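You operate a simulated robot arm through the tools that you are given. There is no shell and no other tool. Be economical: measure what you need, move in short steps, check, and stop when the job is done.

The job below is to be done with a simulated robot arm. You get a single attempt, and the scene is never put back.

TASK
Close the clips drawer. Put the vial on the raised back shelf away on the sample table top. Take the blue clip and put it on the sample table top. Open the seals drawer, put the green ring on the sample table top away inside and shut the drawer again. Open the brackets drawer, put the bracket on the sample table top away inside and shut the drawer again. Any order will do. Set down upright: blue clip, bracket.

The check looks at the end state, three seconds after you hand in, the way a careful person would. Anything else that was tipped, shoved, dropped, spilled or broken makes it a failure. A push-on lid holds only when it is set on centred and level and pressed home; a screw cap is set on level and turned clockwise until tight.

THE ROBOT
A 7-joint arm with a fingered hand on a trunk, on a base that drives. Base frame: it is fixed to the floor where the robot stands at the start and does not move with it; the origin is under the middle of the robot, x ahead of it, y to its left, z up. Readings come in m, degrees, newtons and seconds.
Its first joint turns from -149.0 to 149.0 degrees. Places, roughly: blue clip (10x4x6 cm) [1.4, 0.3, 0.9]; bracket (5x5x7 cm) [2.3, -0.2, 0.9]; brackets drawer [3.7, -1.8, 1]; brackets drawer inside [3.8, -1.8, 1]; clips drawer [0.6, 0.1, 0.6]; green ring (5x5x2 cm) [2.1, -0.1, 0.9]; sample table top [2.5, -0.7, 0.9]; seals drawer [2.4, -0.8, 0.8]; seals drawer inside [2.5, -0.8, 0.7]; vial (4x4x8 cm) [1.1, 0.5, 1]. Payload 3.5 kg.
Tool frame: the origin (TCP) lies between the finger pads and is the grasp point; the fingertips stand 0.03 m ahead of it; z points along the fingers, y is the line along which they close. Largest opening 0.104 m; the body of the gripper starts 0.035 m behind the TCP. The gripper is a hand of 4 fingers: y runs from the thumb to the fingers, the wrist lies at [-0.015, -0.11, -0.186] in the tool frame, and closing takes about 1.5 s.
Orientation is that of the tool frame in the base frame, as [roll, pitch, yaw] about the fixed x, y, z axes, in that order (R = Rz(yaw) Ry(pitch) Rx(roll)). With the fingers straight down and the wrist toward the robot, the tool's x, y and z point along [0, 1, 0], [1, 0, 0] and [0, 0, -1] of the base frame.

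THE INTERFACE
- The arm moves only by the tool drive_tool. Its argument "plan" is a list of rows, each an object (a shift or turn left out is 0, a gripper value left out holds the last) with "linear": the shift along the tool's x, y, z in m, a list of three; "rot": the turn, a rotation vector about the tool's x, y, z in degrees, a list of three; "fingers": the gripper command, from -1 (fully open) to 1 (shut), values between in proportion. In form: [{"linear": [x, y, z], "rot": [ax, ay, az], "fingers": fingers}, ...]. A call has 1 to 10 rows; each row shifts and turns the commanded pose from where the row before left it, along the tool's axes as they then stand. Rows are played at 5 a second. More than 0.05 m and 8.6 degrees between two rows, or a gripper value outside its range, and nothing of the call is played. A pose out of reach is approached as far as the arm can. The call stops where the force on the tool passes 40 N (or 10 N more than at its start, if that is more) or the arm is blocked; 0.2 s more then pass. The fingers move at their own pace (about 0.045 m/s each) and stop on an object; they squeeze with about 24 N. The grip force told is the motor's: it shows also when the fingers shut on nothing. Time passes only in rows, and 0.2 s behind the last, so rows that do not move let the fingers close. It gives the time, the measured TCP pose, the force on the tool (base axes), the opening and the grip force at its end, in the units of the frame above (readings bear some noise), with the torque about the TCP (base axes, N m) and any sound that the robot's microphone picked up.
- Cameras (640 x 400 px; columns grow to the right, rows downward): "scene" is now at [0.0399, 0.1671, 1.3386]; the picture's right is [-0.03, -1.00, 0.00], its down [-0.61, 0.02, -0.79] and it looks along [0.79, -0.02, -0.61] (base axes); focal length 257 px, centre (320, 200). "wrist" rides on the gripper at [0.061, -0.092, -0.13] in the tool frame; the picture's right is [-0.81, 0.28, -0.52], its down [-0.53, -0.71, 0.46] and it looks along [-0.24, 0.64, 0.72] (tool axes); focal length 275 px, centre (320, 200). There is no depth. A picture from a camera that has moved, and an enlarged one, comes with that camera's place and axes in the base frame and with its lens.
- camera(camera): a new picture of that camera. It takes no simulated time.
- lift_body(by): slides the trunk up (or, below 0, down) by that many m; the arm and the scene camera ride with it, the base frame stays. It gives what a move gives, with no picture.
- roll_base(legs): drives the robot by 1 to 6 legs, each [ahead, left, turn to the left] in m, m and degrees, along the robot's own axes; the way and the turn of a leg run together, so that a leg with both is an arc; at most 1.5 m and 180 degrees a leg. The arm and the cameras ride along, it lands a little off, and it stops where it bumps. It gives what a move gives.
- hand_shape(shape): the hand has 4 fingers and takes this shape, open, in about a second: jaw (thumb against the fingers, like two jaws); tri (thumb and two fingers); tip (a fingertip pinch); poke (one finger out to press); point (the index stretched); flat (the hand flat); cup (the hand cupped); fist (a fist). The gripper value then closes the fingers along that shape, each until it touches; the sizes above hold for jaw. It gives what a move gives, with no picture.
- pan_tilt(pan, tilt): turns the head with the scene camera to pan (to the left, within 155 degrees either way) and tilt (down, from -29 to 69), counted from straight ahead of the robot. It gives what a move gives.
- close_up(camera, box): a new picture of the part [left, top, right, bottom] of that camera's present view, enlarged. It takes no simulated time.
- hand_in(): hands the job in; it is judged then, once.

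Go step by step. Nothing tells you exact positions but the pictures and the camera data: compare them with the known pose of the tool, close in by small moves and look again before you grip or let go. The budget is 196 turns and 162 pictures, counting those below and the enlarged ones. Unless the task says otherwise, let go and move clear before handing in.

The tools are called after "Request:" by a JSON object that holds its "fn" and its "kwargs". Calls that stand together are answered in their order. drive_tool: Moves the arm, as the interface text tells. Its arguments: {"type":"object","properties":{"plan":{"type":"array"}},"required":["plan"]} The other tools are called the same way: lift_body (by) slides the trunk up or down; hand_shape (shape) gives the hand a shape; roll_base (legs) drives the base; pan_tilt (pan, tilt) turns the head that bears the scene camera; camera (camera) takes a picture; close_up (camera, box) takes an enlarged picture of a part of a camera's view; hand_in () hands the job in.

At the start:

```text
clock: 0.0
eef_pos: [0.6025, 0.1322, 1.1555]
tcp_rot: [-180.0, 0.0, 90.0]
wrist_force: [0.1, -0.9, 0.2]
moment: [0.0, -0.03, 0.01]
finger_gap: 0.1038
gripper_force: 0.0
shape: jaw
trunk travel left (down, up): [-0.375, 0.335]
robot x, y, heading: [-0.0004, -0.0009, 0.0]
head pan, tilt: [-1.5, 37.6]
```

scene: 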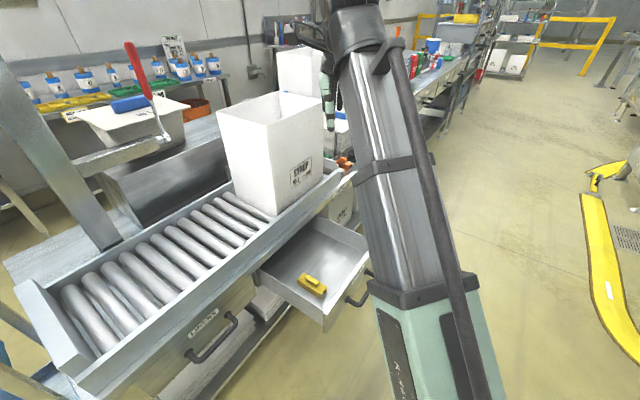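
wrist: 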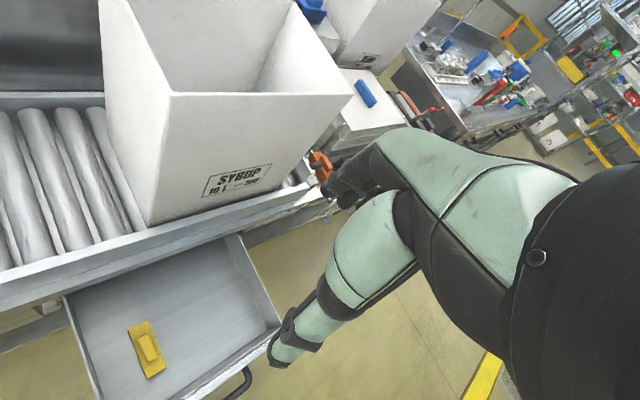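

I see a roller conveyor bench with the clips drawer open ahead-left of the robot, and more benches farther off. I'll look around before moving.

Request:
{"fn": "close_up", "kwargs": {"camera": "scene", "box": [160, 200, 400, 350]}}

Request:
{"fn": "close_up", "kwargs": {"camera": "scene", "box": [300, 0, 540, 150]}}

Request:
{"fn": "close_up", "kwargs": {"camera": "wrist", "box": [300, 0, 640, 212]}}

```text
2.67 times, centred on (280, 275) of scene
camera zoom: at [0.0399, 0.1671, 1.3386], right [-0.03, -1.0, 0.0], down [-0.61, 0.02, -0.79], along [0.79, -0.02, -0.61], focal length 686 px, centre (427, 0)
```

zoom: 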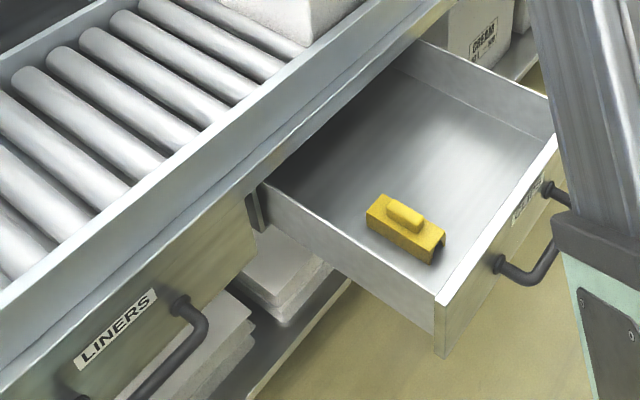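

```text
2.67 times, centred on (420, 75) of scene
camera zoom: at [0.0399, 0.1671, 1.3386], right [-0.03, -1.0, 0.0], down [-0.61, 0.02, -0.79], along [0.79, -0.02, -0.61], focal length 686 px, centre (53, 533)
```

zoom: 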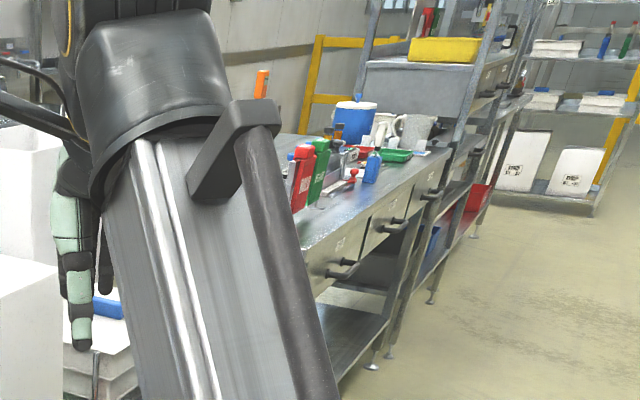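

```text
1.88 times, centred on (470, 106) of wrist
camera zoom: at [0.5103, 0.193, 1.2869], right [0.28, -0.81, 0.52], down [-0.71, -0.53, -0.46], along [0.64, -0.24, -0.72], focal length 518 px, centre (38, 377)
```

zoom: 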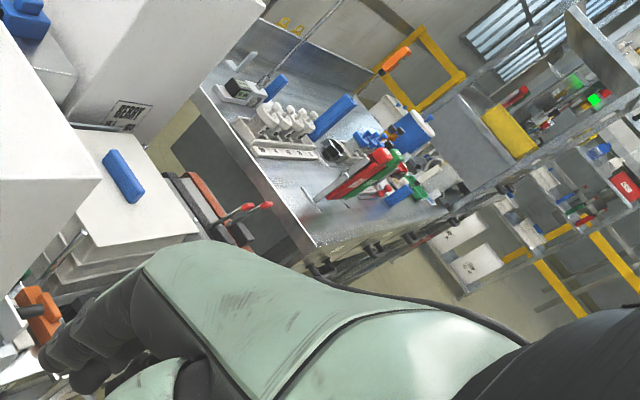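

The benches line up along a diagonal about 42° to my right. I'll move right and turn to face the open drawer, keeping the hand high.

Request:
{"fn": "roll_base", "kwargs": {"legs": [[0, -0.4, 0], [0.05, 0, 0], [0, 0, 48]]}}

Request:
{"fn": "pan_tilt", "kwargs": {"pan": 0, "tilt": 40}}

Request:
{"fn": "camera", "kwargs": {"camera": "scene"}}

Request:
{"fn": "camera", "kwargs": {"camera": "wrist"}}

```text
clock: 1.3
eef_pos: [0.608, 0.0542, 1.1559]
tcp_rot: [180.0, 0.4, 89.4]
wrist_force: [0.0, -0.4, -0.1]
moment: [0.01, 0.01, -0.02]
finger_gap: 0.1035
gripper_force: 0.0
shape: jaw
trunk travel left (down, up): [-0.375, 0.335]
robot x, y, heading: [0.0004, -0.0765, -1.0]
head pan, tilt: [-1.5, 37.6]
stopped in leg 1: the robot was blocked; the commanded pose is now the measured one
```

```text
clock: 1.9
eef_pos: [0.6083, 0.058, 1.1543]
tcp_rot: [-179.8, 0.5, 89.4]
wrist_force: [-0.2, 0.2, -0.2]
moment: [0.01, 0.02, 0.0]
finger_gap: 0.1036
gripper_force: 0.0
shape: jaw
trunk travel left (down, up): [-0.375, 0.335]
robot x, y, heading: [0.0004, -0.078, -0.7]
head pan, tilt: [0.0, 40.0]
```

```text
156 pictures are left
camera scene: at [0.0461, 0.1013, 1.3331], right [-0.01, -1.0, 0.01], down [-0.64, 0.0, -0.77], along [0.77, -0.01, -0.64], focal length 257 px, centre (320, 200)
```

scene: 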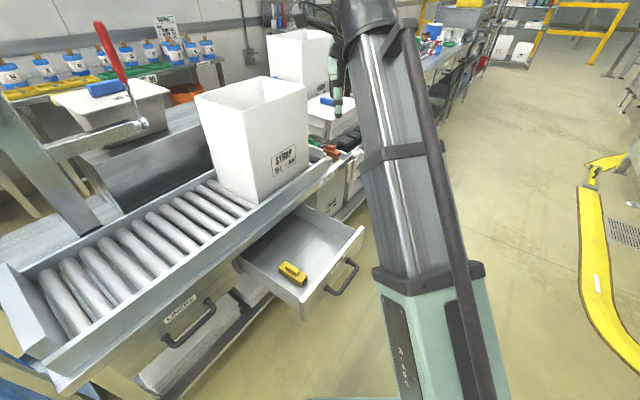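

```text
155 pictures are left
camera wrist: at [0.5181, 0.1198, 1.2839], right [0.27, -0.81, 0.52], down [-0.72, -0.53, -0.45], along [0.64, -0.26, -0.72], focal length 275 px, centre (320, 200)
```

wrist: 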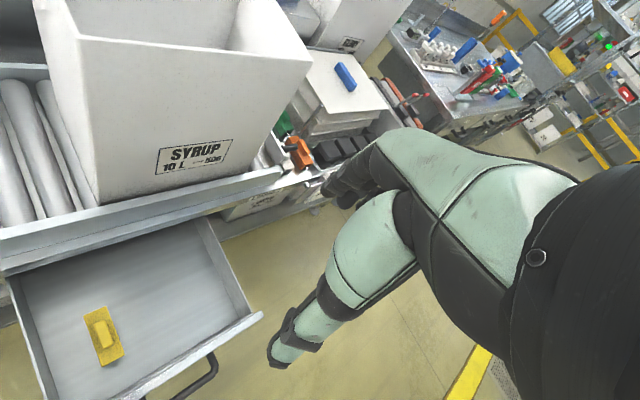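

The base was blocked 8 cm to the right, so I look there to see what is in the way.

Request:
{"fn": "pan_tilt", "kwargs": {"pan": -90, "tilt": 55}}

Request:
{"fn": "camera", "kwargs": {"camera": "scene"}}

Request:
{"fn": "pan_tilt", "kwargs": {"pan": -40, "tilt": 60}}

Request:
{"fn": "camera", "kwargs": {"camera": "scene"}}

Request:
{"fn": "pan_tilt", "kwargs": {"pan": -150, "tilt": 50}}

Request:
{"fn": "camera", "kwargs": {"camera": "scene"}}

Request:
{"fn": "pan_tilt", "kwargs": {"pan": 90, "tilt": 40}}

Request:
{"fn": "camera", "kwargs": {"camera": "scene"}}

```text
clock: 3.5
eef_pos: [0.6069, 0.059, 1.153]
tcp_rot: [-179.9, 0.5, 89.5]
wrist_force: [0.4, 0.4, -0.3]
moment: [0.0, -0.01, 0.01]
finger_gap: 0.104
gripper_force: 0.0
shape: jaw
trunk travel left (down, up): [-0.375, 0.335]
robot x, y, heading: [0.0016, -0.0768, -0.8]
head pan, tilt: [-90.0, 55.0]
```

```text
154 pictures are left
camera scene: at [-0.04, 0.0308, 1.313], right [-1.0, 0.01, 0.0], down [0.01, 0.81, -0.58], along [-0.01, -0.58, -0.81], focal length 257 px, centre (320, 200)
```

scene: 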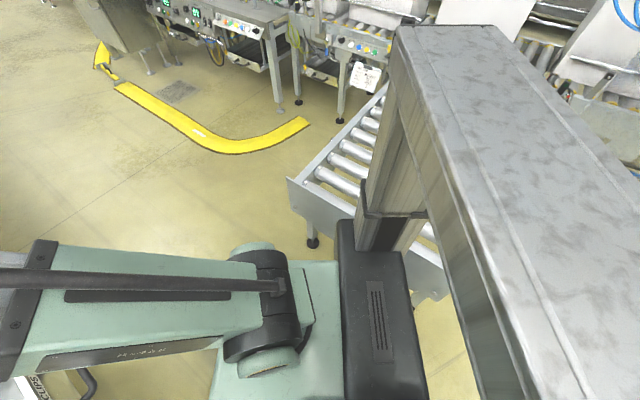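

```text
clock: 4.7
eef_pos: [0.6083, 0.058, 1.1534]
tcp_rot: [-179.8, 0.5, 89.5]
wrist_force: [0.1, -0.5, 0.4]
moment: [-0.04, -0.01, 0.02]
finger_gap: 0.1039
gripper_force: 0.1
shape: jaw
trunk travel left (down, up): [-0.375, 0.335]
robot x, y, heading: [0.0019, -0.0781, -0.6]
head pan, tilt: [-40.0, 60.0]
```

```text
153 pictures are left
camera scene: at [0.0114, 0.0593, 1.3067], right [-0.65, -0.76, 0.01], down [-0.66, 0.56, -0.5], along [0.38, -0.33, -0.86], focal length 257 px, centre (320, 200)
```

scene: 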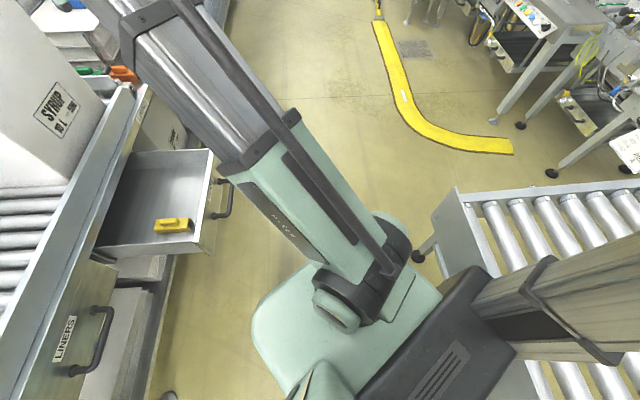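

```text
clock: 6.6
eef_pos: [0.6074, 0.0586, 1.1529]
tcp_rot: [-179.8, 0.6, 89.5]
wrist_force: [0.5, 0.4, 0.7]
moment: [-0.01, -0.03, -0.04]
finger_gap: 0.104
gripper_force: 0.1
shape: jaw
trunk travel left (down, up): [-0.375, 0.335]
robot x, y, heading: [0.0067, -0.0737, -0.3]
head pan, tilt: [-150.0, 50.0]
```

```text
152 pictures are left
camera scene: at [-0.1058, 0.065, 1.3196], right [-0.49, 0.87, -0.01], down [0.67, 0.37, -0.65], along [-0.56, -0.32, -0.76], focal length 257 px, centre (320, 200)
```

scene: 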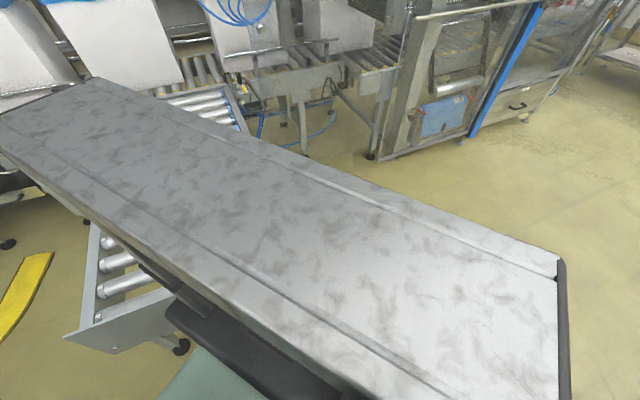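

```text
clock: 10.0
eef_pos: [0.609, 0.0581, 1.1522]
tcp_rot: [-179.8, 0.6, 89.5]
wrist_force: [0.0, 0.2, 0.6]
moment: [-0.01, 0.02, 0.01]
finger_gap: 0.1042
gripper_force: 0.0
shape: jaw
trunk travel left (down, up): [-0.375, 0.335]
robot x, y, heading: [0.0003, -0.0781, -0.5]
head pan, tilt: [90.0, 40.0]
```

```text
151 pictures are left
camera scene: at [-0.037, 0.188, 1.3325], right [1.0, -0.01, 0.0], down [-0.01, -0.65, -0.76], along [0.01, 0.76, -0.65], focal length 257 px, centre (320, 200)
```

scene: 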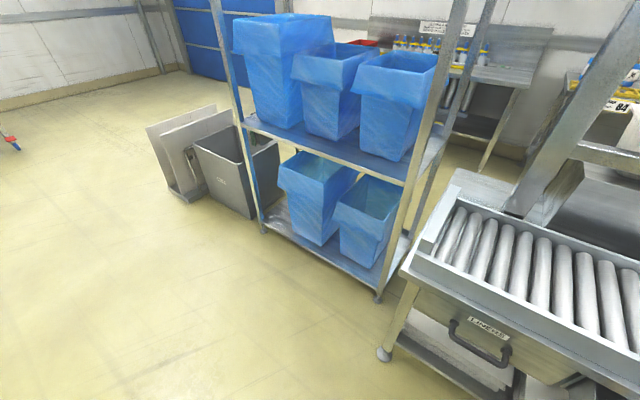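

A short roller conveyor is just to my right. I'll back up first, turn left toward the bench there, and look again.

Request:
{"fn": "roll_base", "kwargs": {"legs": [[0, 0.03, 0], [-0.22, 0, 0], [0, 0, 48]]}}

Request:
{"fn": "pan_tilt", "kwargs": {"pan": -20, "tilt": 45}}

Request:
{"fn": "camera", "kwargs": {"camera": "scene"}}

Request:
{"fn": "camera", "kwargs": {"camera": "wrist"}}

```text
clock: 11.6
eef_pos: [0.5439, 0.1368, 1.1555]
tcp_rot: [-179.9, 0.3, 92.8]
wrist_force: [0.4, -0.4, -1.0]
moment: [-0.03, -0.01, 0.0]
finger_gap: 0.1039
gripper_force: 0.0
shape: jaw
trunk travel left (down, up): [-0.375, 0.335]
robot x, y, heading: [-0.054, -0.0368, 2.6]
head pan, tilt: [90.0, 40.0]
stopped in leg 2: the robot was blocked; the commanded pose is now the measured one
```

```text
clock: 13.5
eef_pos: [0.5453, 0.1373, 1.1529]
tcp_rot: [-179.7, 0.5, 92.9]
wrist_force: [0.4, -0.6, 0.8]
moment: [-0.01, 0.0, -0.02]
finger_gap: 0.104
gripper_force: 0.1
shape: jaw
trunk travel left (down, up): [-0.375, 0.335]
robot x, y, heading: [-0.0564, -0.0307, 2.7]
head pan, tilt: [-20.0, 45.0]
```

```text
150 pictures are left
camera scene: at [-0.025, 0.1202, 1.3264], right [-0.3, -0.96, 0.01], down [-0.68, 0.2, -0.71], along [0.67, -0.22, -0.71], focal length 257 px, centre (320, 200)
```

scene: 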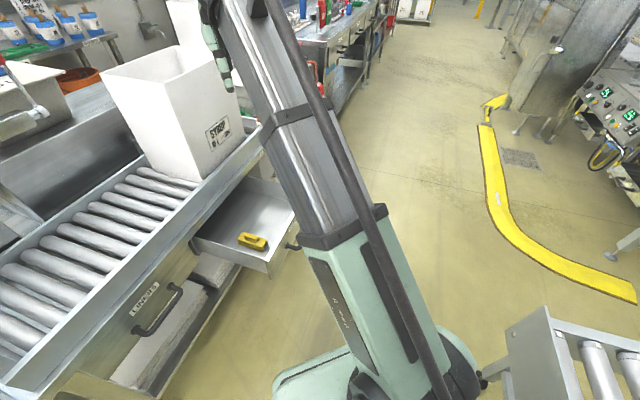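

```text
149 pictures are left
camera wrist: at [0.452, 0.1948, 1.2827], right [0.32, -0.79, 0.52], down [-0.69, -0.57, -0.45], along [0.65, -0.22, -0.73], focal length 275 px, centre (320, 200)
```

wrist: 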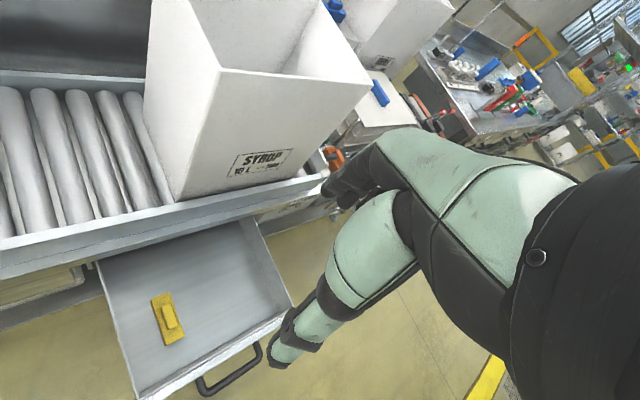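

Something behind also blocks. I'll check the grey slab behind me to see whether it belongs to the robot or the room.

Request:
{"fn": "pan_tilt", "kwargs": {"pan": -150, "tilt": 50}}

Request:
{"fn": "camera", "kwargs": {"camera": "scene"}}

Request:
{"fn": "pan_tilt", "kwargs": {"pan": -100, "tilt": 69}}

Request:
{"fn": "camera", "kwargs": {"camera": "scene"}}

Request:
{"fn": "pan_tilt", "kwargs": {"pan": 150, "tilt": 55}}

Request:
{"fn": "camera", "kwargs": {"camera": "scene"}}

```text
clock: 15.6
eef_pos: [0.5451, 0.1392, 1.151]
tcp_rot: [-179.6, 0.4, 92.8]
wrist_force: [0.8, 0.5, -0.2]
moment: [0.02, -0.02, 0.02]
finger_gap: 0.1038
gripper_force: 0.1
shape: jaw
trunk travel left (down, up): [-0.375, 0.335]
robot x, y, heading: [-0.0531, -0.0368, 2.6]
head pan, tilt: [-150.0, 50.0]
```

```text
148 pictures are left
camera scene: at [-0.1675, 0.1025, 1.3203], right [-0.54, 0.84, 0.0], down [0.64, 0.41, -0.65], along [-0.54, -0.35, -0.76], focal length 257 px, centre (320, 200)
```

scene: 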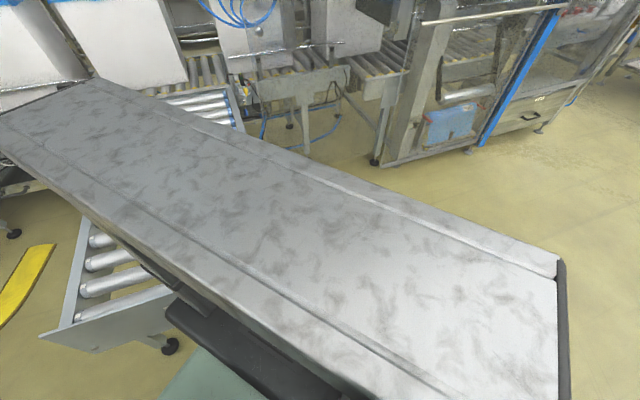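

```text
clock: 16.8
eef_pos: [0.545, 0.1376, 1.1521]
tcp_rot: [-179.7, 0.5, 92.7]
wrist_force: [-0.1, 1.4, 0.6]
moment: [-0.03, -0.01, 0.02]
finger_gap: 0.104
gripper_force: 0.1
shape: jaw
trunk travel left (down, up): [-0.375, 0.335]
robot x, y, heading: [-0.0548, -0.0328, 2.9]
head pan, tilt: [-100.0, 68.8]
```

```text
147 pictures are left
camera scene: at [-0.1099, 0.0884, 1.2981], right [-0.99, 0.13, 0.0], down [0.12, 0.92, -0.37], along [-0.05, -0.37, -0.93], focal length 257 px, centre (320, 200)
```

scene: 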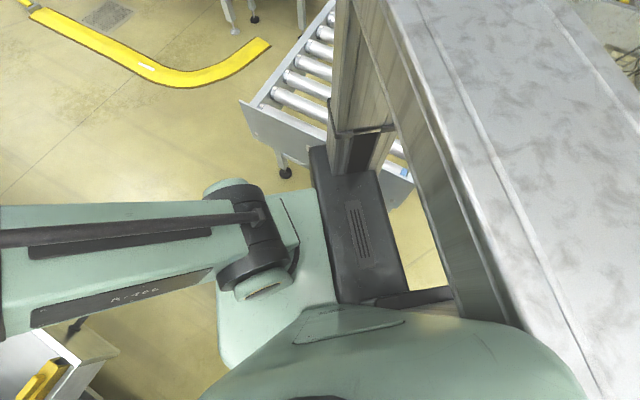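

```text
clock: 20.3
eef_pos: [0.5457, 0.138, 1.1516]
tcp_rot: [-179.7, 0.6, 92.7]
wrist_force: [0.4, -1.0, 0.2]
moment: [-0.01, 0.0, 0.01]
finger_gap: 0.1037
gripper_force: 0.0
shape: jaw
trunk travel left (down, up): [-0.375, 0.335]
robot x, y, heading: [-0.0571, -0.0324, 2.6]
head pan, tilt: [150.0, 55.0]
```

```text
146 pictures are left
camera scene: at [-0.1667, 0.1769, 1.313], right [0.46, 0.89, -0.01], down [0.73, -0.38, -0.57], along [-0.51, 0.26, -0.82], focal length 257 px, centre (320, 200)
```

scene: 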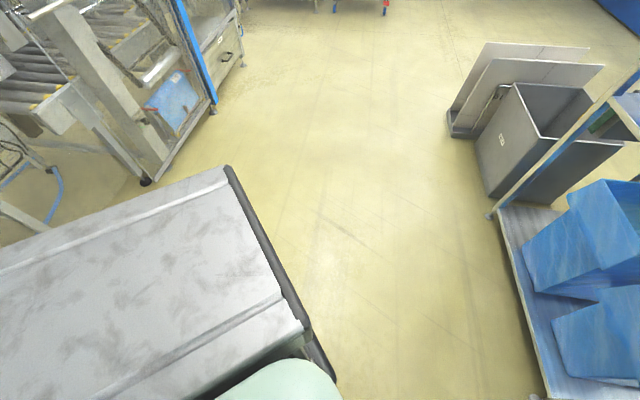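

The slab is part of the robot itself, and the current standing place is fine for pushing the drawer (front at about 53° heading, 0.38 m along the bench normal). I'll bring the hand to the right of the drawer front, close it, and turn it to face the drawer.

Request:
{"fn": "drive_tool", "kwargs": {"plan": [{"linear": [-0.05, 0, 0], "fingers": 1}, {"linear": [-0.05, 0, 0]}, {"linear": [-0.05, 0, 0]}, {"linear": [-0.05, 0, 0]}, {"linear": [-0.04, 0, 0]}]}}

Request:
{"fn": "drive_tool", "kwargs": {"plan": [{"rot": [0, 0, -8.4]}, {"rot": [0, 0, -8.4]}, {"rot": [0, 0, -8.4]}, {"rot": [0, 0, -8.4]}, {"rot": [0, 0, -8.4]}, {"rot": [0, 0, -8.4]}]}}

Request:
{"fn": "pan_tilt", "kwargs": {"pan": 10, "tilt": 50}}

Request:
{"fn": "camera", "kwargs": {"camera": "scene"}}

Request:
{"fn": "camera", "kwargs": {"camera": "wrist"}}

```text
clock: 21.5
eef_pos: [0.5566, -0.1016, 1.1547]
tcp_rot: [-179.7, 0.5, 92.9]
wrist_force: [0.3, -0.1, -0.1]
moment: [0.01, -0.01, -0.02]
finger_gap: 0.0001
gripper_force: 0.0
shape: jaw
trunk travel left (down, up): [-0.375, 0.335]
robot x, y, heading: [-0.0543, -0.0318, 2.9]
head pan, tilt: [150.0, 55.0]
```

```text
clock: 22.9
eef_pos: [0.5575, -0.1016, 1.1531]
tcp_rot: [-179.5, 0.0, 143.4]
wrist_force: [0.6, -0.3, -0.3]
moment: [0.02, 0.03, -0.01]
finger_gap: 0.0
gripper_force: 23.5
shape: jaw
trunk travel left (down, up): [-0.375, 0.335]
robot x, y, heading: [-0.0545, -0.0323, 2.5]
head pan, tilt: [150.0, 55.0]
```

```text
clock: 25.1
eef_pos: [0.5583, -0.102, 1.1547]
tcp_rot: [-179.5, 0.1, 143.2]
wrist_force: [0.9, 0.1, -0.1]
moment: [0.01, -0.01, 0.01]
finger_gap: 0.0
gripper_force: 24.5
shape: jaw
trunk travel left (down, up): [-0.375, 0.335]
robot x, y, heading: [-0.0531, -0.0286, 3.1]
head pan, tilt: [10.0, 50.0]
```

```text
145 pictures are left
camera scene: at [-0.0274, 0.1608, 1.319], right [0.22, -0.98, 0.01], down [-0.75, -0.17, -0.64], along [0.62, 0.14, -0.77], focal length 257 px, centre (320, 200)
```

scene: 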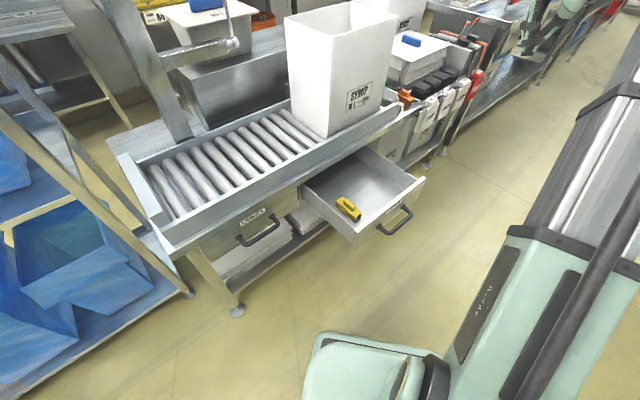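

```text
144 pictures are left
camera wrist: at [0.4548, -0.1387, 1.2852], right [0.82, -0.26, 0.52], down [0.0, -0.89, -0.45], along [0.58, 0.36, -0.73], focal length 275 px, centre (320, 200)
```

wrist: 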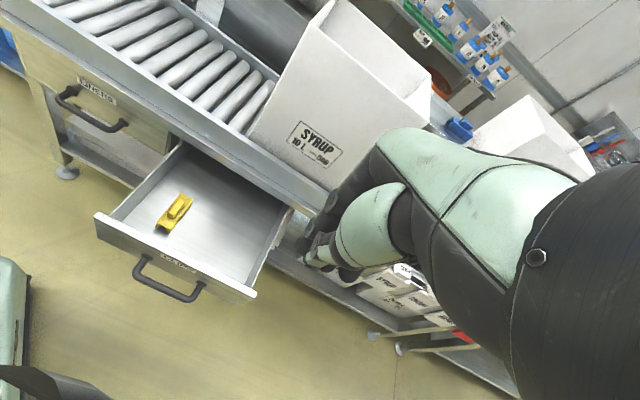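

The drawer front's top edge runs from about (0.41, 0.17) to (0.72, −0.05) at z≈0.595, closing along heading ≈55°. I'll lower the trunk and tilt the closed hand forward so the fingertips lead.

Request:
{"fn": "lift_body", "kwargs": {"by": -0.32}}

Request:
{"fn": "drive_tool", "kwargs": {"plan": [{"rot": [-8.4, 0, 0]}, {"rot": [-8.4, 0, 0]}, {"rot": [-8.4, 0, 0]}, {"rot": [-8.4, 0, 0]}, {"rot": [-8.4, 0, 0]}]}}

Request:
{"fn": "camera", "kwargs": {"camera": "scene"}}

Request:
{"fn": "camera", "kwargs": {"camera": "wrist"}}

```text
clock: 28.3
eef_pos: [0.5496, -0.1129, 0.8343]
tcp_rot: [180.0, 0.0, 143.3]
wrist_force: [0.1, 0.1, 0.1]
moment: [0.02, 0.01, -0.04]
finger_gap: 0.0002
gripper_force: 24.4
shape: jaw
trunk travel left (down, up): [-0.055, 0.655]
robot x, y, heading: [-0.0576, -0.0348, 2.7]
head pan, tilt: [10.0, 50.0]
```

```text
clock: 29.5
eef_pos: [0.5521, -0.11, 0.8357]
tcp_rot: [137.9, -0.1, 143.4]
wrist_force: [-0.3, 0.0, -0.2]
moment: [0.02, 0.02, 0.03]
finger_gap: 0.0001
gripper_force: 23.5
shape: jaw
trunk travel left (down, up): [-0.055, 0.655]
robot x, y, heading: [-0.0528, -0.0346, 2.7]
head pan, tilt: [10.0, 50.0]
```

```text
143 pictures are left
camera scene: at [-0.034, 0.1503, 1.0008], right [0.22, -0.98, 0.0], down [-0.75, -0.17, -0.64], along [0.63, 0.14, -0.77], focal length 257 px, centre (320, 200)
```

scene: 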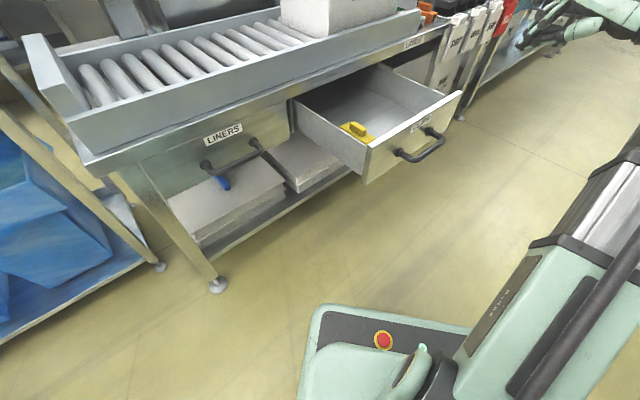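

```text
142 pictures are left
camera wrist: at [0.4099, -0.1999, 0.8718], right [0.56, -0.6, 0.57], down [0.29, -0.5, -0.82], along [0.77, 0.63, -0.1], focal length 275 px, centre (320, 200)
```

wrist: 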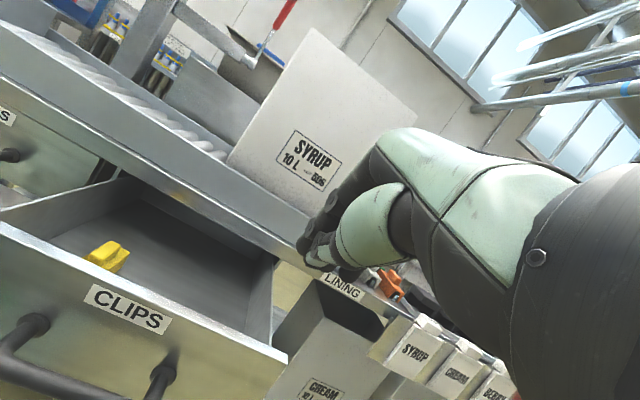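

The drawer front's top is at z≈0.65, n≈0.36, with the handle's right end at about 0.11 m from its right edge. I lower the hand to in front of the panel between handle and right edge.

Request:
{"fn": "drive_tool", "kwargs": {"plan": [{"linear": [-0.0095, -0.0198, 0.035]}, {"linear": [-0.0095, -0.0198, 0.035]}, {"linear": [-0.0095, -0.0198, 0.035]}, {"linear": [-0.0095, -0.0198, 0.035]}, {"linear": [-0.0095, -0.0198, 0.035]}, {"linear": [-0.0095, -0.0198, 0.035]}]}}

Request:
{"fn": "pan_tilt", "kwargs": {"pan": 0, "tilt": 30}}

Request:
{"fn": "camera", "kwargs": {"camera": "scene"}}

Request:
{"fn": "camera", "kwargs": {"camera": "wrist"}}

```text
clock: 30.9
eef_pos: [0.6295, -0.1029, 0.6005]
tcp_rot: [138.0, 0.1, 143.3]
wrist_force: [-0.9, -0.5, 0.6]
moment: [-0.02, 0.02, 0.02]
finger_gap: 0.0001
gripper_force: 24.2
shape: jaw
trunk travel left (down, up): [-0.055, 0.655]
robot x, y, heading: [-0.0583, -0.0321, 2.8]
head pan, tilt: [10.0, 50.0]
```

```text
clock: 31.7
eef_pos: [0.6288, -0.1043, 0.6011]
tcp_rot: [138.0, 0.0, 143.3]
wrist_force: [-0.1, 0.8, -0.6]
moment: [-0.02, -0.02, 0.0]
finger_gap: 0.0001
gripper_force: 24.1
shape: jaw
trunk travel left (down, up): [-0.055, 0.655]
robot x, y, heading: [-0.0538, -0.0346, 2.7]
head pan, tilt: [0.0, 30.0]
```

```text
141 pictures are left
camera scene: at [-0.0188, 0.1376, 1.0302], right [0.05, -1.0, 0.0], down [-0.5, -0.02, -0.87], along [0.86, 0.04, -0.5], focal length 257 px, centre (320, 200)
```

scene: 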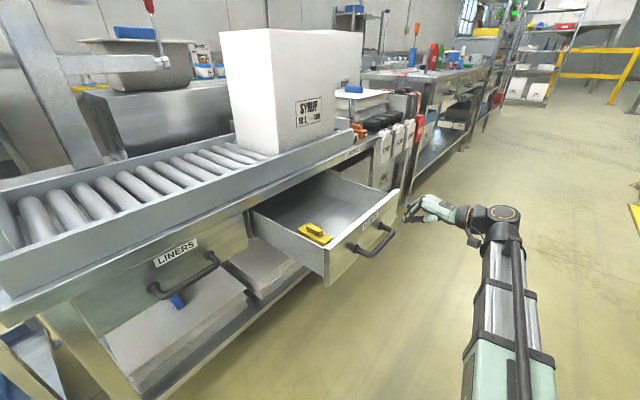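

```text
140 pictures are left
camera wrist: at [0.4873, -0.1931, 0.6368], right [0.56, -0.6, 0.57], down [0.29, -0.5, -0.82], along [0.77, 0.63, -0.11], focal length 275 px, centre (320, 200)
```

wrist: 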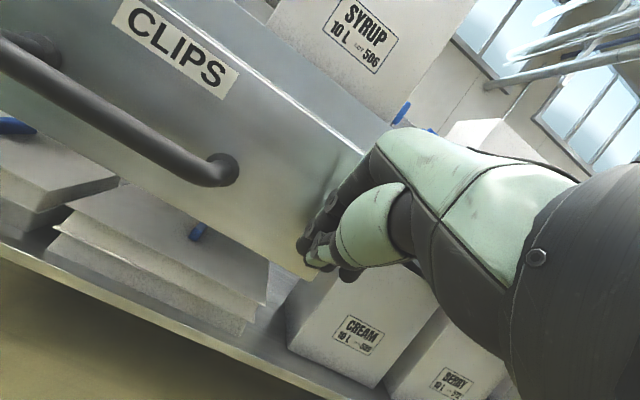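

The fingertips are right at the panel's lower right corner, so I shift left and slightly up, then push gently along the closing direction.

Request:
{"fn": "drive_tool", "kwargs": {"plan": [{"linear": [0.03, 0.01, -0.011]}, {"linear": [0, 0.022, 0.02]}, {"linear": [0, 0.022, 0.02]}, {"linear": [0, 0.022, 0.02]}]}}

Request:
{"fn": "camera", "kwargs": {"camera": "wrist"}}

```text
clock: 32.7
eef_pos: [0.6576, -0.0138, 0.6155]
tcp_rot: [137.9, 0.0, 143.2]
wrist_force: [0.3, 0.2, 0.3]
moment: [0.0, -0.01, -0.02]
finger_gap: 0.0001
gripper_force: 23.9
shape: jaw
trunk travel left (down, up): [-0.055, 0.655]
robot x, y, heading: [-0.0566, -0.0288, 2.8]
head pan, tilt: [0.0, 30.0]
```

```text
139 pictures are left
camera wrist: at [0.5161, -0.1028, 0.651], right [0.56, -0.6, 0.57], down [0.29, -0.5, -0.82], along [0.77, 0.63, -0.11], focal length 275 px, centre (320, 200)
```

wrist: 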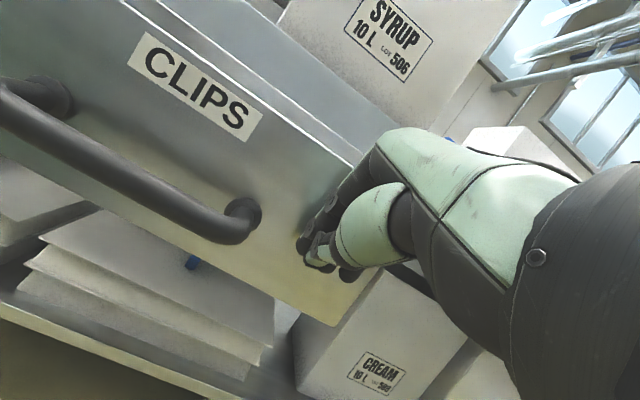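

The fingertips are on the panel and pushing; I keep pushing.

Request:
{"fn": "drive_tool", "kwargs": {"plan": [{"linear": [0, 0.022, 0.02]}, {"linear": [0, 0.022, 0.02]}, {"linear": [0, 0.022, 0.02]}, {"linear": [0, 0.022, 0.02]}]}}

Request:
{"fn": "camera", "kwargs": {"camera": "wrist"}}

Request:
{"fn": "camera", "kwargs": {"camera": "scene"}}

```text
clock: 33.7
eef_pos: [0.7282, 0.0825, 0.6139]
tcp_rot: [138.0, 0.0, 143.3]
wrist_force: [0.0, 0.6, 0.1]
moment: [0.02, 0.0, -0.02]
finger_gap: 0.0
gripper_force: 24.2
shape: jaw
trunk travel left (down, up): [-0.055, 0.655]
robot x, y, heading: [-0.0538, -0.0325, 2.9]
head pan, tilt: [0.0, 30.0]
```

```text
138 pictures are left
camera wrist: at [0.5876, -0.0066, 0.6502], right [0.56, -0.6, 0.57], down [0.29, -0.5, -0.82], along [0.77, 0.63, -0.11], focal length 275 px, centre (320, 200)
```

wrist: 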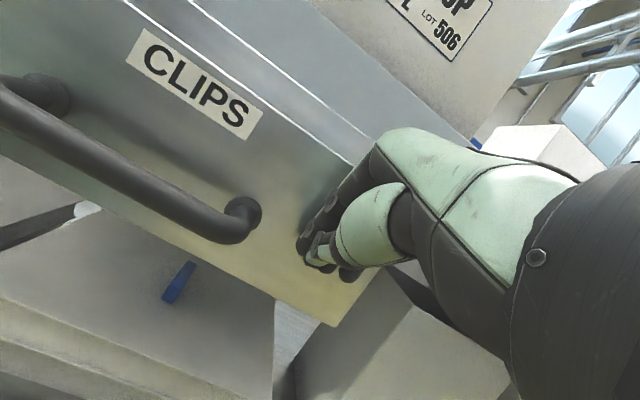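

```text
137 pictures are left
camera scene: at [-0.0188, 0.1375, 1.0303], right [0.05, -1.0, 0.0], down [-0.5, -0.02, -0.87], along [0.87, 0.04, -0.5], focal length 257 px, centre (320, 200)
```

scene: 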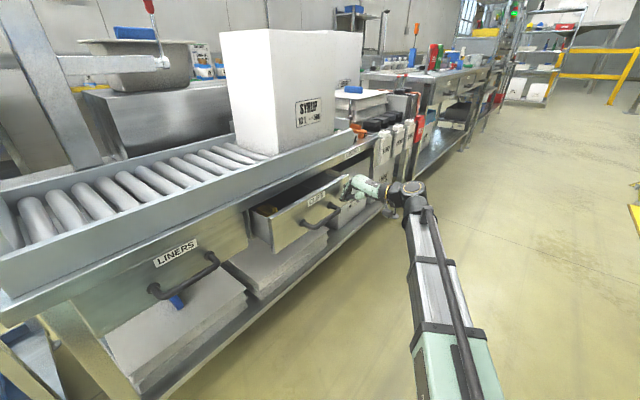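

The drawer slides well, with about 8 cm left. I continue.

Request:
{"fn": "drive_tool", "kwargs": {"plan": [{"linear": [0, 0.022, 0.02]}, {"linear": [0, 0.022, 0.02]}, {"linear": [0, 0.011, 0.01]}]}}

Request:
{"fn": "camera", "kwargs": {"camera": "wrist"}}

Request:
{"fn": "camera", "kwargs": {"camera": "scene"}}

```text
clock: 34.5
eef_pos: [0.7728, 0.142, 0.615]
tcp_rot: [138.0, -0.1, 143.3]
wrist_force: [-0.7, -0.5, -0.4]
moment: [0.02, -0.01, -0.02]
finger_gap: 0.0
gripper_force: 23.8
shape: jaw
trunk travel left (down, up): [-0.055, 0.655]
robot x, y, heading: [-0.0519, -0.035, 2.8]
head pan, tilt: [0.0, 30.0]
```

```text
136 pictures are left
camera wrist: at [0.6318, 0.0525, 0.6502], right [0.56, -0.6, 0.57], down [0.29, -0.5, -0.82], along [0.77, 0.63, -0.11], focal length 275 px, centre (320, 200)
```

wrist: 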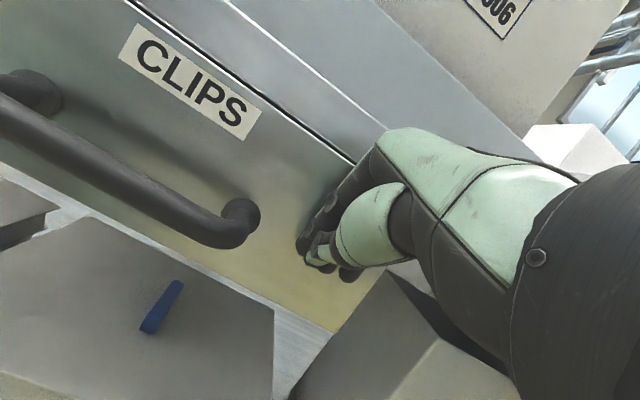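

```text
135 pictures are left
camera scene: at [-0.0187, 0.1375, 1.0303], right [0.05, -1.0, 0.0], down [-0.5, -0.02, -0.87], along [0.86, 0.04, -0.5], focal length 257 px, centre (320, 200)
```

scene: 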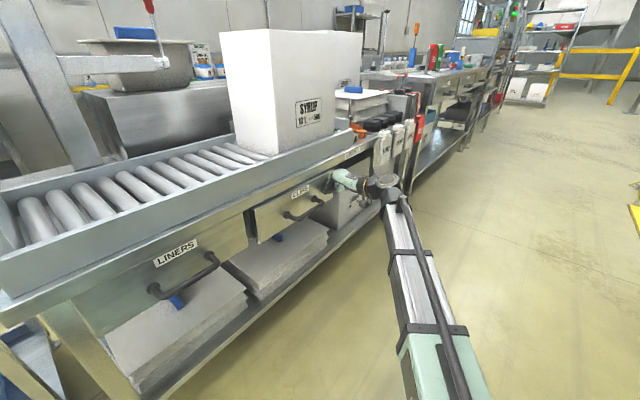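

Request:
{"fn": "drive_tool", "kwargs": {"plan": [{"linear": [0, 0.011, 0.01]}, {"linear": [0, 0.011, 0.01]}, {"linear": [0, 0.011, 0.01]}]}}

Request:
{"fn": "camera", "kwargs": {"camera": "scene"}}

```text
clock: 35.2
eef_pos: [0.7883, 0.1604, 0.6154]
tcp_rot: [137.8, 0.1, 143.1]
wrist_force: [-19.7, -17.1, 3.6]
moment: [-0.08, 0.1, -0.04]
finger_gap: 0.0
gripper_force: 24.0
shape: jaw
trunk travel left (down, up): [-0.055, 0.655]
robot x, y, heading: [-0.0542, -0.0344, 2.4]
head pan, tilt: [0.0, 30.0]
stopped in row 3: the force on the tool passed its limit at 52 N (the readings are from after the stop); the commanded pose is now the measured one
```

```text
134 pictures are left
camera scene: at [-0.0201, 0.1361, 1.0306], right [0.05, -1.0, 0.0], down [-0.5, -0.02, -0.87], along [0.87, 0.04, -0.5], focal length 257 px, centre (320, 200)
```

scene: 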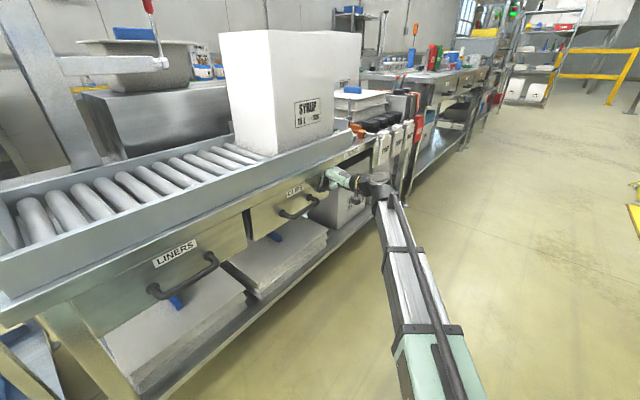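

The force stop says the drawer is at its end. I back away, raise the trunk and check the drawer and the next area.

Request:
{"fn": "drive_tool", "kwargs": {"plan": [{"linear": [0, -0.033, -0.03]}, {"linear": [0, -0.033, -0.03]}, {"linear": [0, -0.033, -0.03]}, {"linear": [0, -0.033, -0.03]}, {"linear": [0, -0.033, -0.03]}]}}

Request:
{"fn": "lift_body", "kwargs": {"by": 0.45}}

Request:
{"fn": "pan_tilt", "kwargs": {"pan": 25, "tilt": 45}}

Request:
{"fn": "camera", "kwargs": {"camera": "scene"}}

Request:
{"fn": "camera", "kwargs": {"camera": "wrist"}}

```text
clock: 36.4
eef_pos: [0.6568, -0.0148, 0.6166]
tcp_rot: [138.0, 0.1, 143.2]
wrist_force: [0.8, 0.4, 0.6]
moment: [0.0, 0.01, 0.01]
finger_gap: 0.0001
gripper_force: 24.8
shape: jaw
trunk travel left (down, up): [-0.055, 0.655]
robot x, y, heading: [-0.0525, -0.0334, 2.7]
head pan, tilt: [0.0, 30.0]
```

```text
refused: 0.45 is not a number from -0.4 to 0.4
```

```text
clock: 37.3
eef_pos: [0.6578, -0.0165, 0.6161]
tcp_rot: [138.0, 0.0, 143.2]
wrist_force: [0.1, 0.0, 1.3]
moment: [-0.02, 0.01, -0.03]
finger_gap: 0.0
gripper_force: 23.7
shape: jaw
trunk travel left (down, up): [-0.055, 0.655]
robot x, y, heading: [-0.0562, -0.0346, 2.8]
head pan, tilt: [25.0, 45.0]
```

```text
133 pictures are left
camera scene: at [-0.0372, 0.1707, 1.0077], right [0.46, -0.89, 0.0], down [-0.63, -0.33, -0.71], along [0.63, 0.33, -0.71], focal length 257 px, centre (320, 200)
```

scene: 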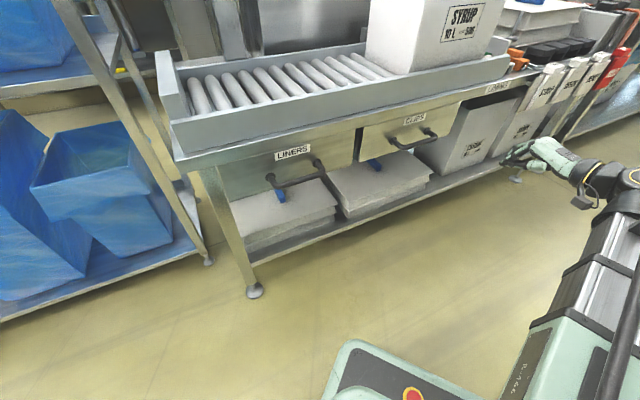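

```text
132 pictures are left
camera wrist: at [0.5156, -0.1047, 0.6527], right [0.56, -0.6, 0.57], down [0.29, -0.5, -0.82], along [0.77, 0.62, -0.11], focal length 275 px, centre (320, 200)
```

wrist: 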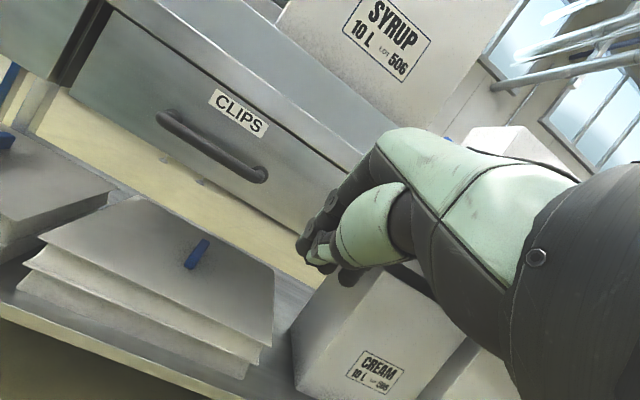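

The clips drawer is flush. I raise the trunk and level the hand, then look for the vial and the blue clip.

Request:
{"fn": "lift_body", "kwargs": {"by": 0.4}}

Request:
{"fn": "drive_tool", "kwargs": {"plan": [{"rot": [8.4, 0, 0], "fingers": -1}, {"rot": [8.4, 0, 0]}, {"rot": [8.4, 0, 0]}, {"rot": [8.4, 0, 0]}, {"rot": [8.4, 0, 0]}]}}

Request:
{"fn": "lift_body", "kwargs": {"by": 0.25}}

Request:
{"fn": "pan_tilt", "kwargs": {"pan": 30, "tilt": 35}}

Request:
{"fn": "camera", "kwargs": {"camera": "scene"}}

Request:
{"fn": "camera", "kwargs": {"camera": "wrist"}}

```text
clock: 41.3
eef_pos: [0.6555, -0.0184, 0.6339]
tcp_rot: [137.5, 0.1, 143.1]
wrist_force: [-0.1, 0.3, -0.3]
moment: [-0.01, 0.0, -0.06]
finger_gap: 0.0
gripper_force: 24.2
shape: jaw
trunk travel left (down, up): [-0.069, 0.641]
robot x, y, heading: [-0.052, -0.0305, 2.3]
head pan, tilt: [25.0, 45.0]
stopped: the arm was blocked; the commanded pose is now the measured one
```

```text
clock: 42.5
eef_pos: [0.6565, -0.0179, 0.6336]
tcp_rot: [179.6, 0.0, 143.1]
wrist_force: [0.6, 0.1, -0.3]
moment: [-0.01, -0.01, 0.03]
finger_gap: 0.1037
gripper_force: 0.1
shape: jaw
trunk travel left (down, up): [-0.069, 0.641]
robot x, y, heading: [-0.0529, -0.034, 2.6]
head pan, tilt: [25.0, 45.0]
```

```text
clock: 45.3
eef_pos: [0.6555, -0.0183, 0.6346]
tcp_rot: [179.5, 0.1, 143.1]
wrist_force: [-0.4, -0.1, 0.4]
moment: [-0.01, -0.02, 0.02]
finger_gap: 0.1039
gripper_force: 0.1
shape: jaw
trunk travel left (down, up): [-0.069, 0.641]
robot x, y, heading: [-0.0544, -0.0279, 2.7]
head pan, tilt: [25.0, 45.0]
stopped: the arm was blocked; the commanded pose is now the measured one
```

```text
clock: 46.0
eef_pos: [0.6558, -0.0187, 0.635]
tcp_rot: [179.4, 0.0, 143.1]
wrist_force: [-0.3, 0.2, 0.3]
moment: [0.02, 0.02, -0.05]
finger_gap: 0.1039
gripper_force: 0.1
shape: jaw
trunk travel left (down, up): [-0.069, 0.641]
robot x, y, heading: [-0.0521, -0.0312, 2.6]
head pan, tilt: [30.0, 35.0]
```

```text
131 pictures are left
camera scene: at [-0.0397, 0.1751, 1.0377], right [0.54, -0.84, 0.0], down [-0.48, -0.3, -0.82], along [0.69, 0.45, -0.57], focal length 257 px, centre (320, 200)
```

scene: 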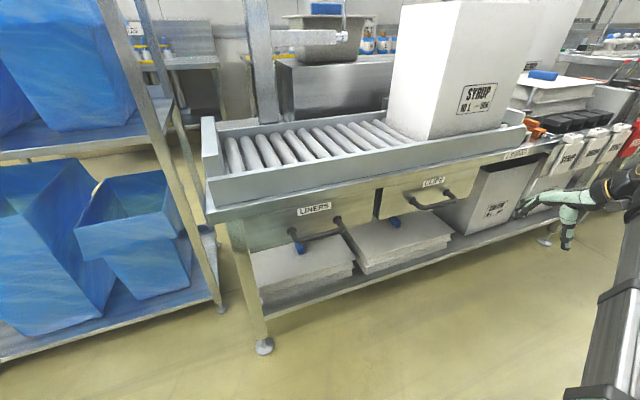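

```text
130 pictures are left
camera wrist: at [0.5509, -0.0571, 0.7651], right [0.81, -0.27, 0.52], down [0.0, -0.89, -0.46], along [0.59, 0.37, -0.72], focal length 275 px, centre (320, 200)
```

wrist: 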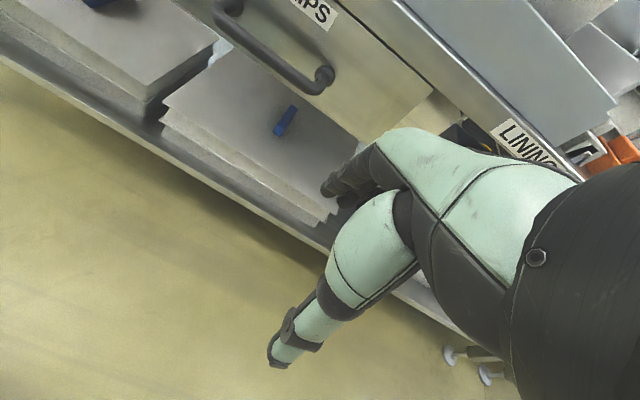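

The lift is blocked by something. I move the hand away from the bench and look along the arm.

Request:
{"fn": "drive_tool", "kwargs": {"plan": [{"linear": [0, -0.04, 0]}, {"linear": [0, -0.04, 0]}, {"linear": [0, 0, -0.03]}]}}

Request:
{"fn": "pan_tilt", "kwargs": {"pan": -40, "tilt": 40}}

Request:
{"fn": "camera", "kwargs": {"camera": "scene"}}

```text
clock: 46.8
eef_pos: [0.6075, -0.0833, 0.6654]
tcp_rot: [179.5, 0.2, 143.1]
wrist_force: [-0.3, -0.2, -0.7]
moment: [0.01, 0.0, 0.03]
finger_gap: 0.1038
gripper_force: 0.0
shape: jaw
trunk travel left (down, up): [-0.069, 0.641]
robot x, y, heading: [-0.0532, -0.0336, 2.7]
head pan, tilt: [30.0, 35.0]
```

```text
clock: 48.2
eef_pos: [0.6078, -0.084, 0.6634]
tcp_rot: [179.3, 0.1, 143.1]
wrist_force: [0.8, -0.4, 0.9]
moment: [-0.02, 0.02, 0.02]
finger_gap: 0.1035
gripper_force: 0.1
shape: jaw
trunk travel left (down, up): [-0.069, 0.641]
robot x, y, heading: [-0.0533, -0.0322, 2.7]
head pan, tilt: [-40.0, 40.0]
```

```text
129 pictures are left
camera scene: at [-0.0457, 0.0766, 1.0294], right [-0.61, -0.8, -0.01], down [-0.51, 0.4, -0.77], along [0.61, -0.46, -0.64], focal length 257 px, centre (320, 200)
```

scene: 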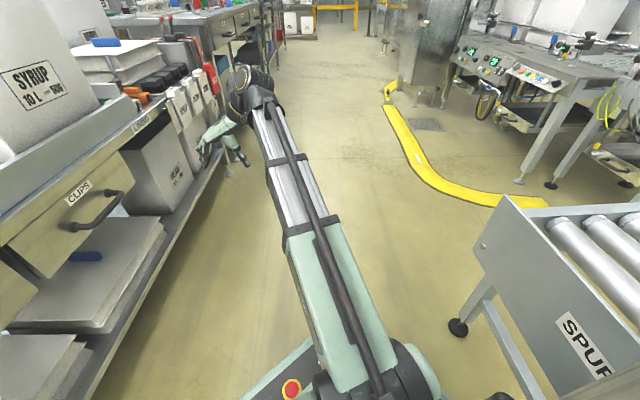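

The arm is clear; I suspect the carriage is caught at the conveyor end plate I backed into. I move the base a few cm towards the bench and lift again.

Request:
{"fn": "roll_base", "kwargs": {"legs": [[0.04, 0.05, 0]]}}

Request:
{"fn": "lift_body", "kwargs": {"by": 0.4}}

Request:
{"fn": "camera", "kwargs": {"camera": "scene"}}

```text
clock: 49.2
eef_pos: [0.6485, -0.0265, 0.6625]
tcp_rot: [180.0, 0.0, 143.1]
wrist_force: [0.2, -0.1, -0.2]
moment: [-0.01, -0.01, 0.01]
finger_gap: 0.1039
gripper_force: 0.0
shape: jaw
trunk travel left (down, up): [-0.069, 0.641]
robot x, y, heading: [-0.0158, 0.018, 2.8]
head pan, tilt: [-40.0, 40.0]
```

```text
clock: 53.1
eef_pos: [0.6482, -0.0269, 1.0615]
tcp_rot: [179.9, 0.1, 143.0]
wrist_force: [0.5, 1.1, 0.5]
moment: [-0.03, 0.01, -0.02]
finger_gap: 0.1041
gripper_force: 0.1
shape: jaw
trunk travel left (down, up): [-0.469, 0.241]
robot x, y, heading: [-0.0158, 0.0215, 2.9]
head pan, tilt: [-40.0, 40.0]
```

```text
128 pictures are left
camera scene: at [-0.0022, 0.1359, 1.4293], right [-0.61, -0.8, 0.0], down [-0.51, 0.39, -0.77], along [0.61, -0.46, -0.64], focal length 257 px, centre (320, 200)
```

scene: 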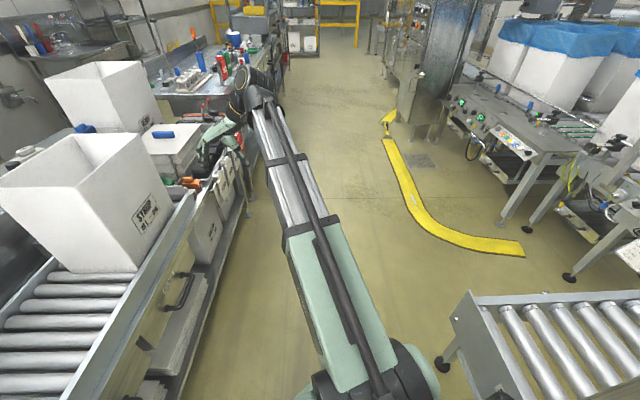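

The lift works now. I go to full height and look over the boxes for the vial.

Request:
{"fn": "lift_body", "kwargs": {"by": 0.23}}

Request:
{"fn": "pan_tilt", "kwargs": {"pan": 10, "tilt": 30}}

Request:
{"fn": "camera", "kwargs": {"camera": "scene"}}

Request:
{"fn": "camera", "kwargs": {"camera": "wrist"}}

```text
clock: 55.5
eef_pos: [0.6488, -0.0254, 1.291]
tcp_rot: [-180.0, -0.1, 143.2]
wrist_force: [0.1, 0.3, -0.4]
moment: [0.01, -0.02, 0.02]
finger_gap: 0.104
gripper_force: 0.0
shape: jaw
trunk travel left (down, up): [-0.699, 0.011]
robot x, y, heading: [-0.0141, 0.0177, 2.9]
head pan, tilt: [-40.0, 40.0]
```

```text
clock: 56.7
eef_pos: [0.6484, -0.0271, 1.2931]
tcp_rot: [179.9, -0.1, 143.1]
wrist_force: [-0.5, 0.1, 0.1]
moment: [-0.02, -0.03, -0.01]
finger_gap: 0.1039
gripper_force: 0.0
shape: jaw
trunk travel left (down, up): [-0.699, 0.011]
robot x, y, heading: [-0.0172, 0.0233, 2.5]
head pan, tilt: [10.0, 30.0]
```

```text
127 pictures are left
camera scene: at [0.0184, 0.2072, 1.6747], right [0.22, -0.98, 0.0], down [-0.49, -0.11, -0.87], along [0.84, 0.19, -0.5], focal length 257 px, centre (320, 200)
```

scene: 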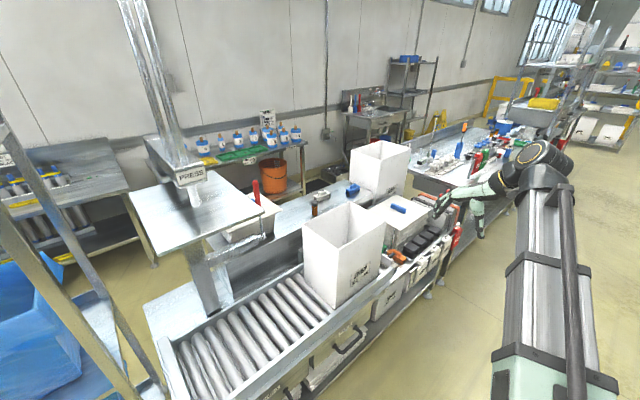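

```text
126 pictures are left
camera wrist: at [0.5446, -0.0644, 1.4225], right [0.81, -0.27, 0.52], down [0.0, -0.89, -0.46], along [0.58, 0.37, -0.72], focal length 275 px, centre (320, 200)
```

wrist: 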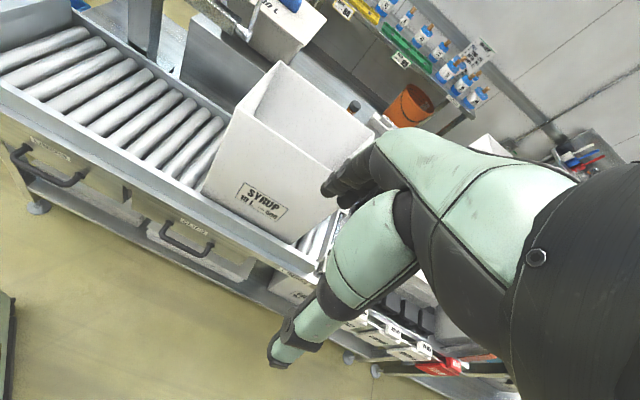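

Request:
{"fn": "close_up", "kwargs": {"camera": "scene", "box": [230, 130, 470, 280]}}

Request:
{"fn": "close_up", "kwargs": {"camera": "scene", "box": [400, 80, 640, 230]}}

```text
2.67 times, centred on (350, 205) of scene
camera zoom: at [0.0184, 0.2072, 1.6747], right [0.22, -0.98, 0.0], down [-0.49, -0.11, -0.87], along [0.84, 0.19, -0.5], focal length 686 px, centre (240, 187)
```

zoom: 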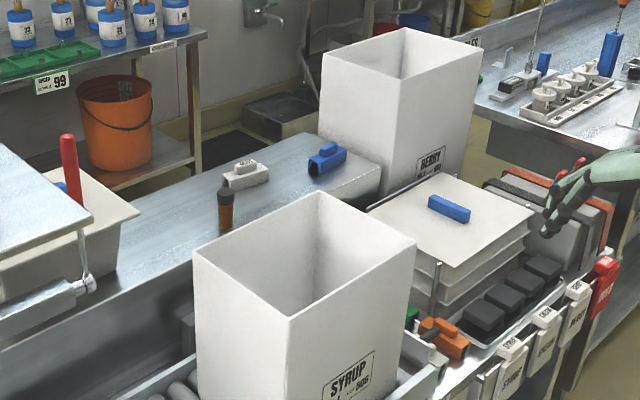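

```text
2.67 times, centred on (520, 155) of scene
camera zoom: at [0.0184, 0.2072, 1.6747], right [0.22, -0.98, 0.0], down [-0.49, -0.11, -0.87], along [0.84, 0.19, -0.5], focal length 686 px, centre (-213, 320)
```

zoom: 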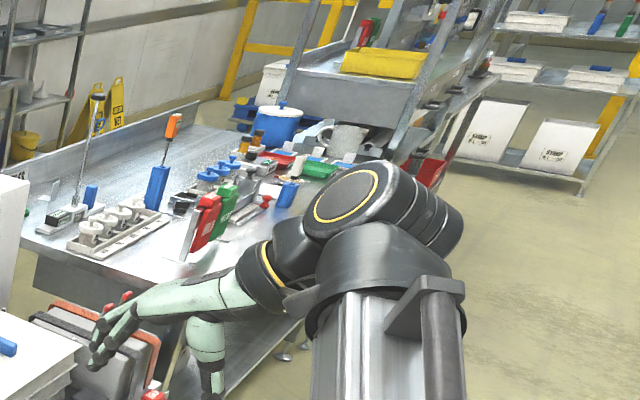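

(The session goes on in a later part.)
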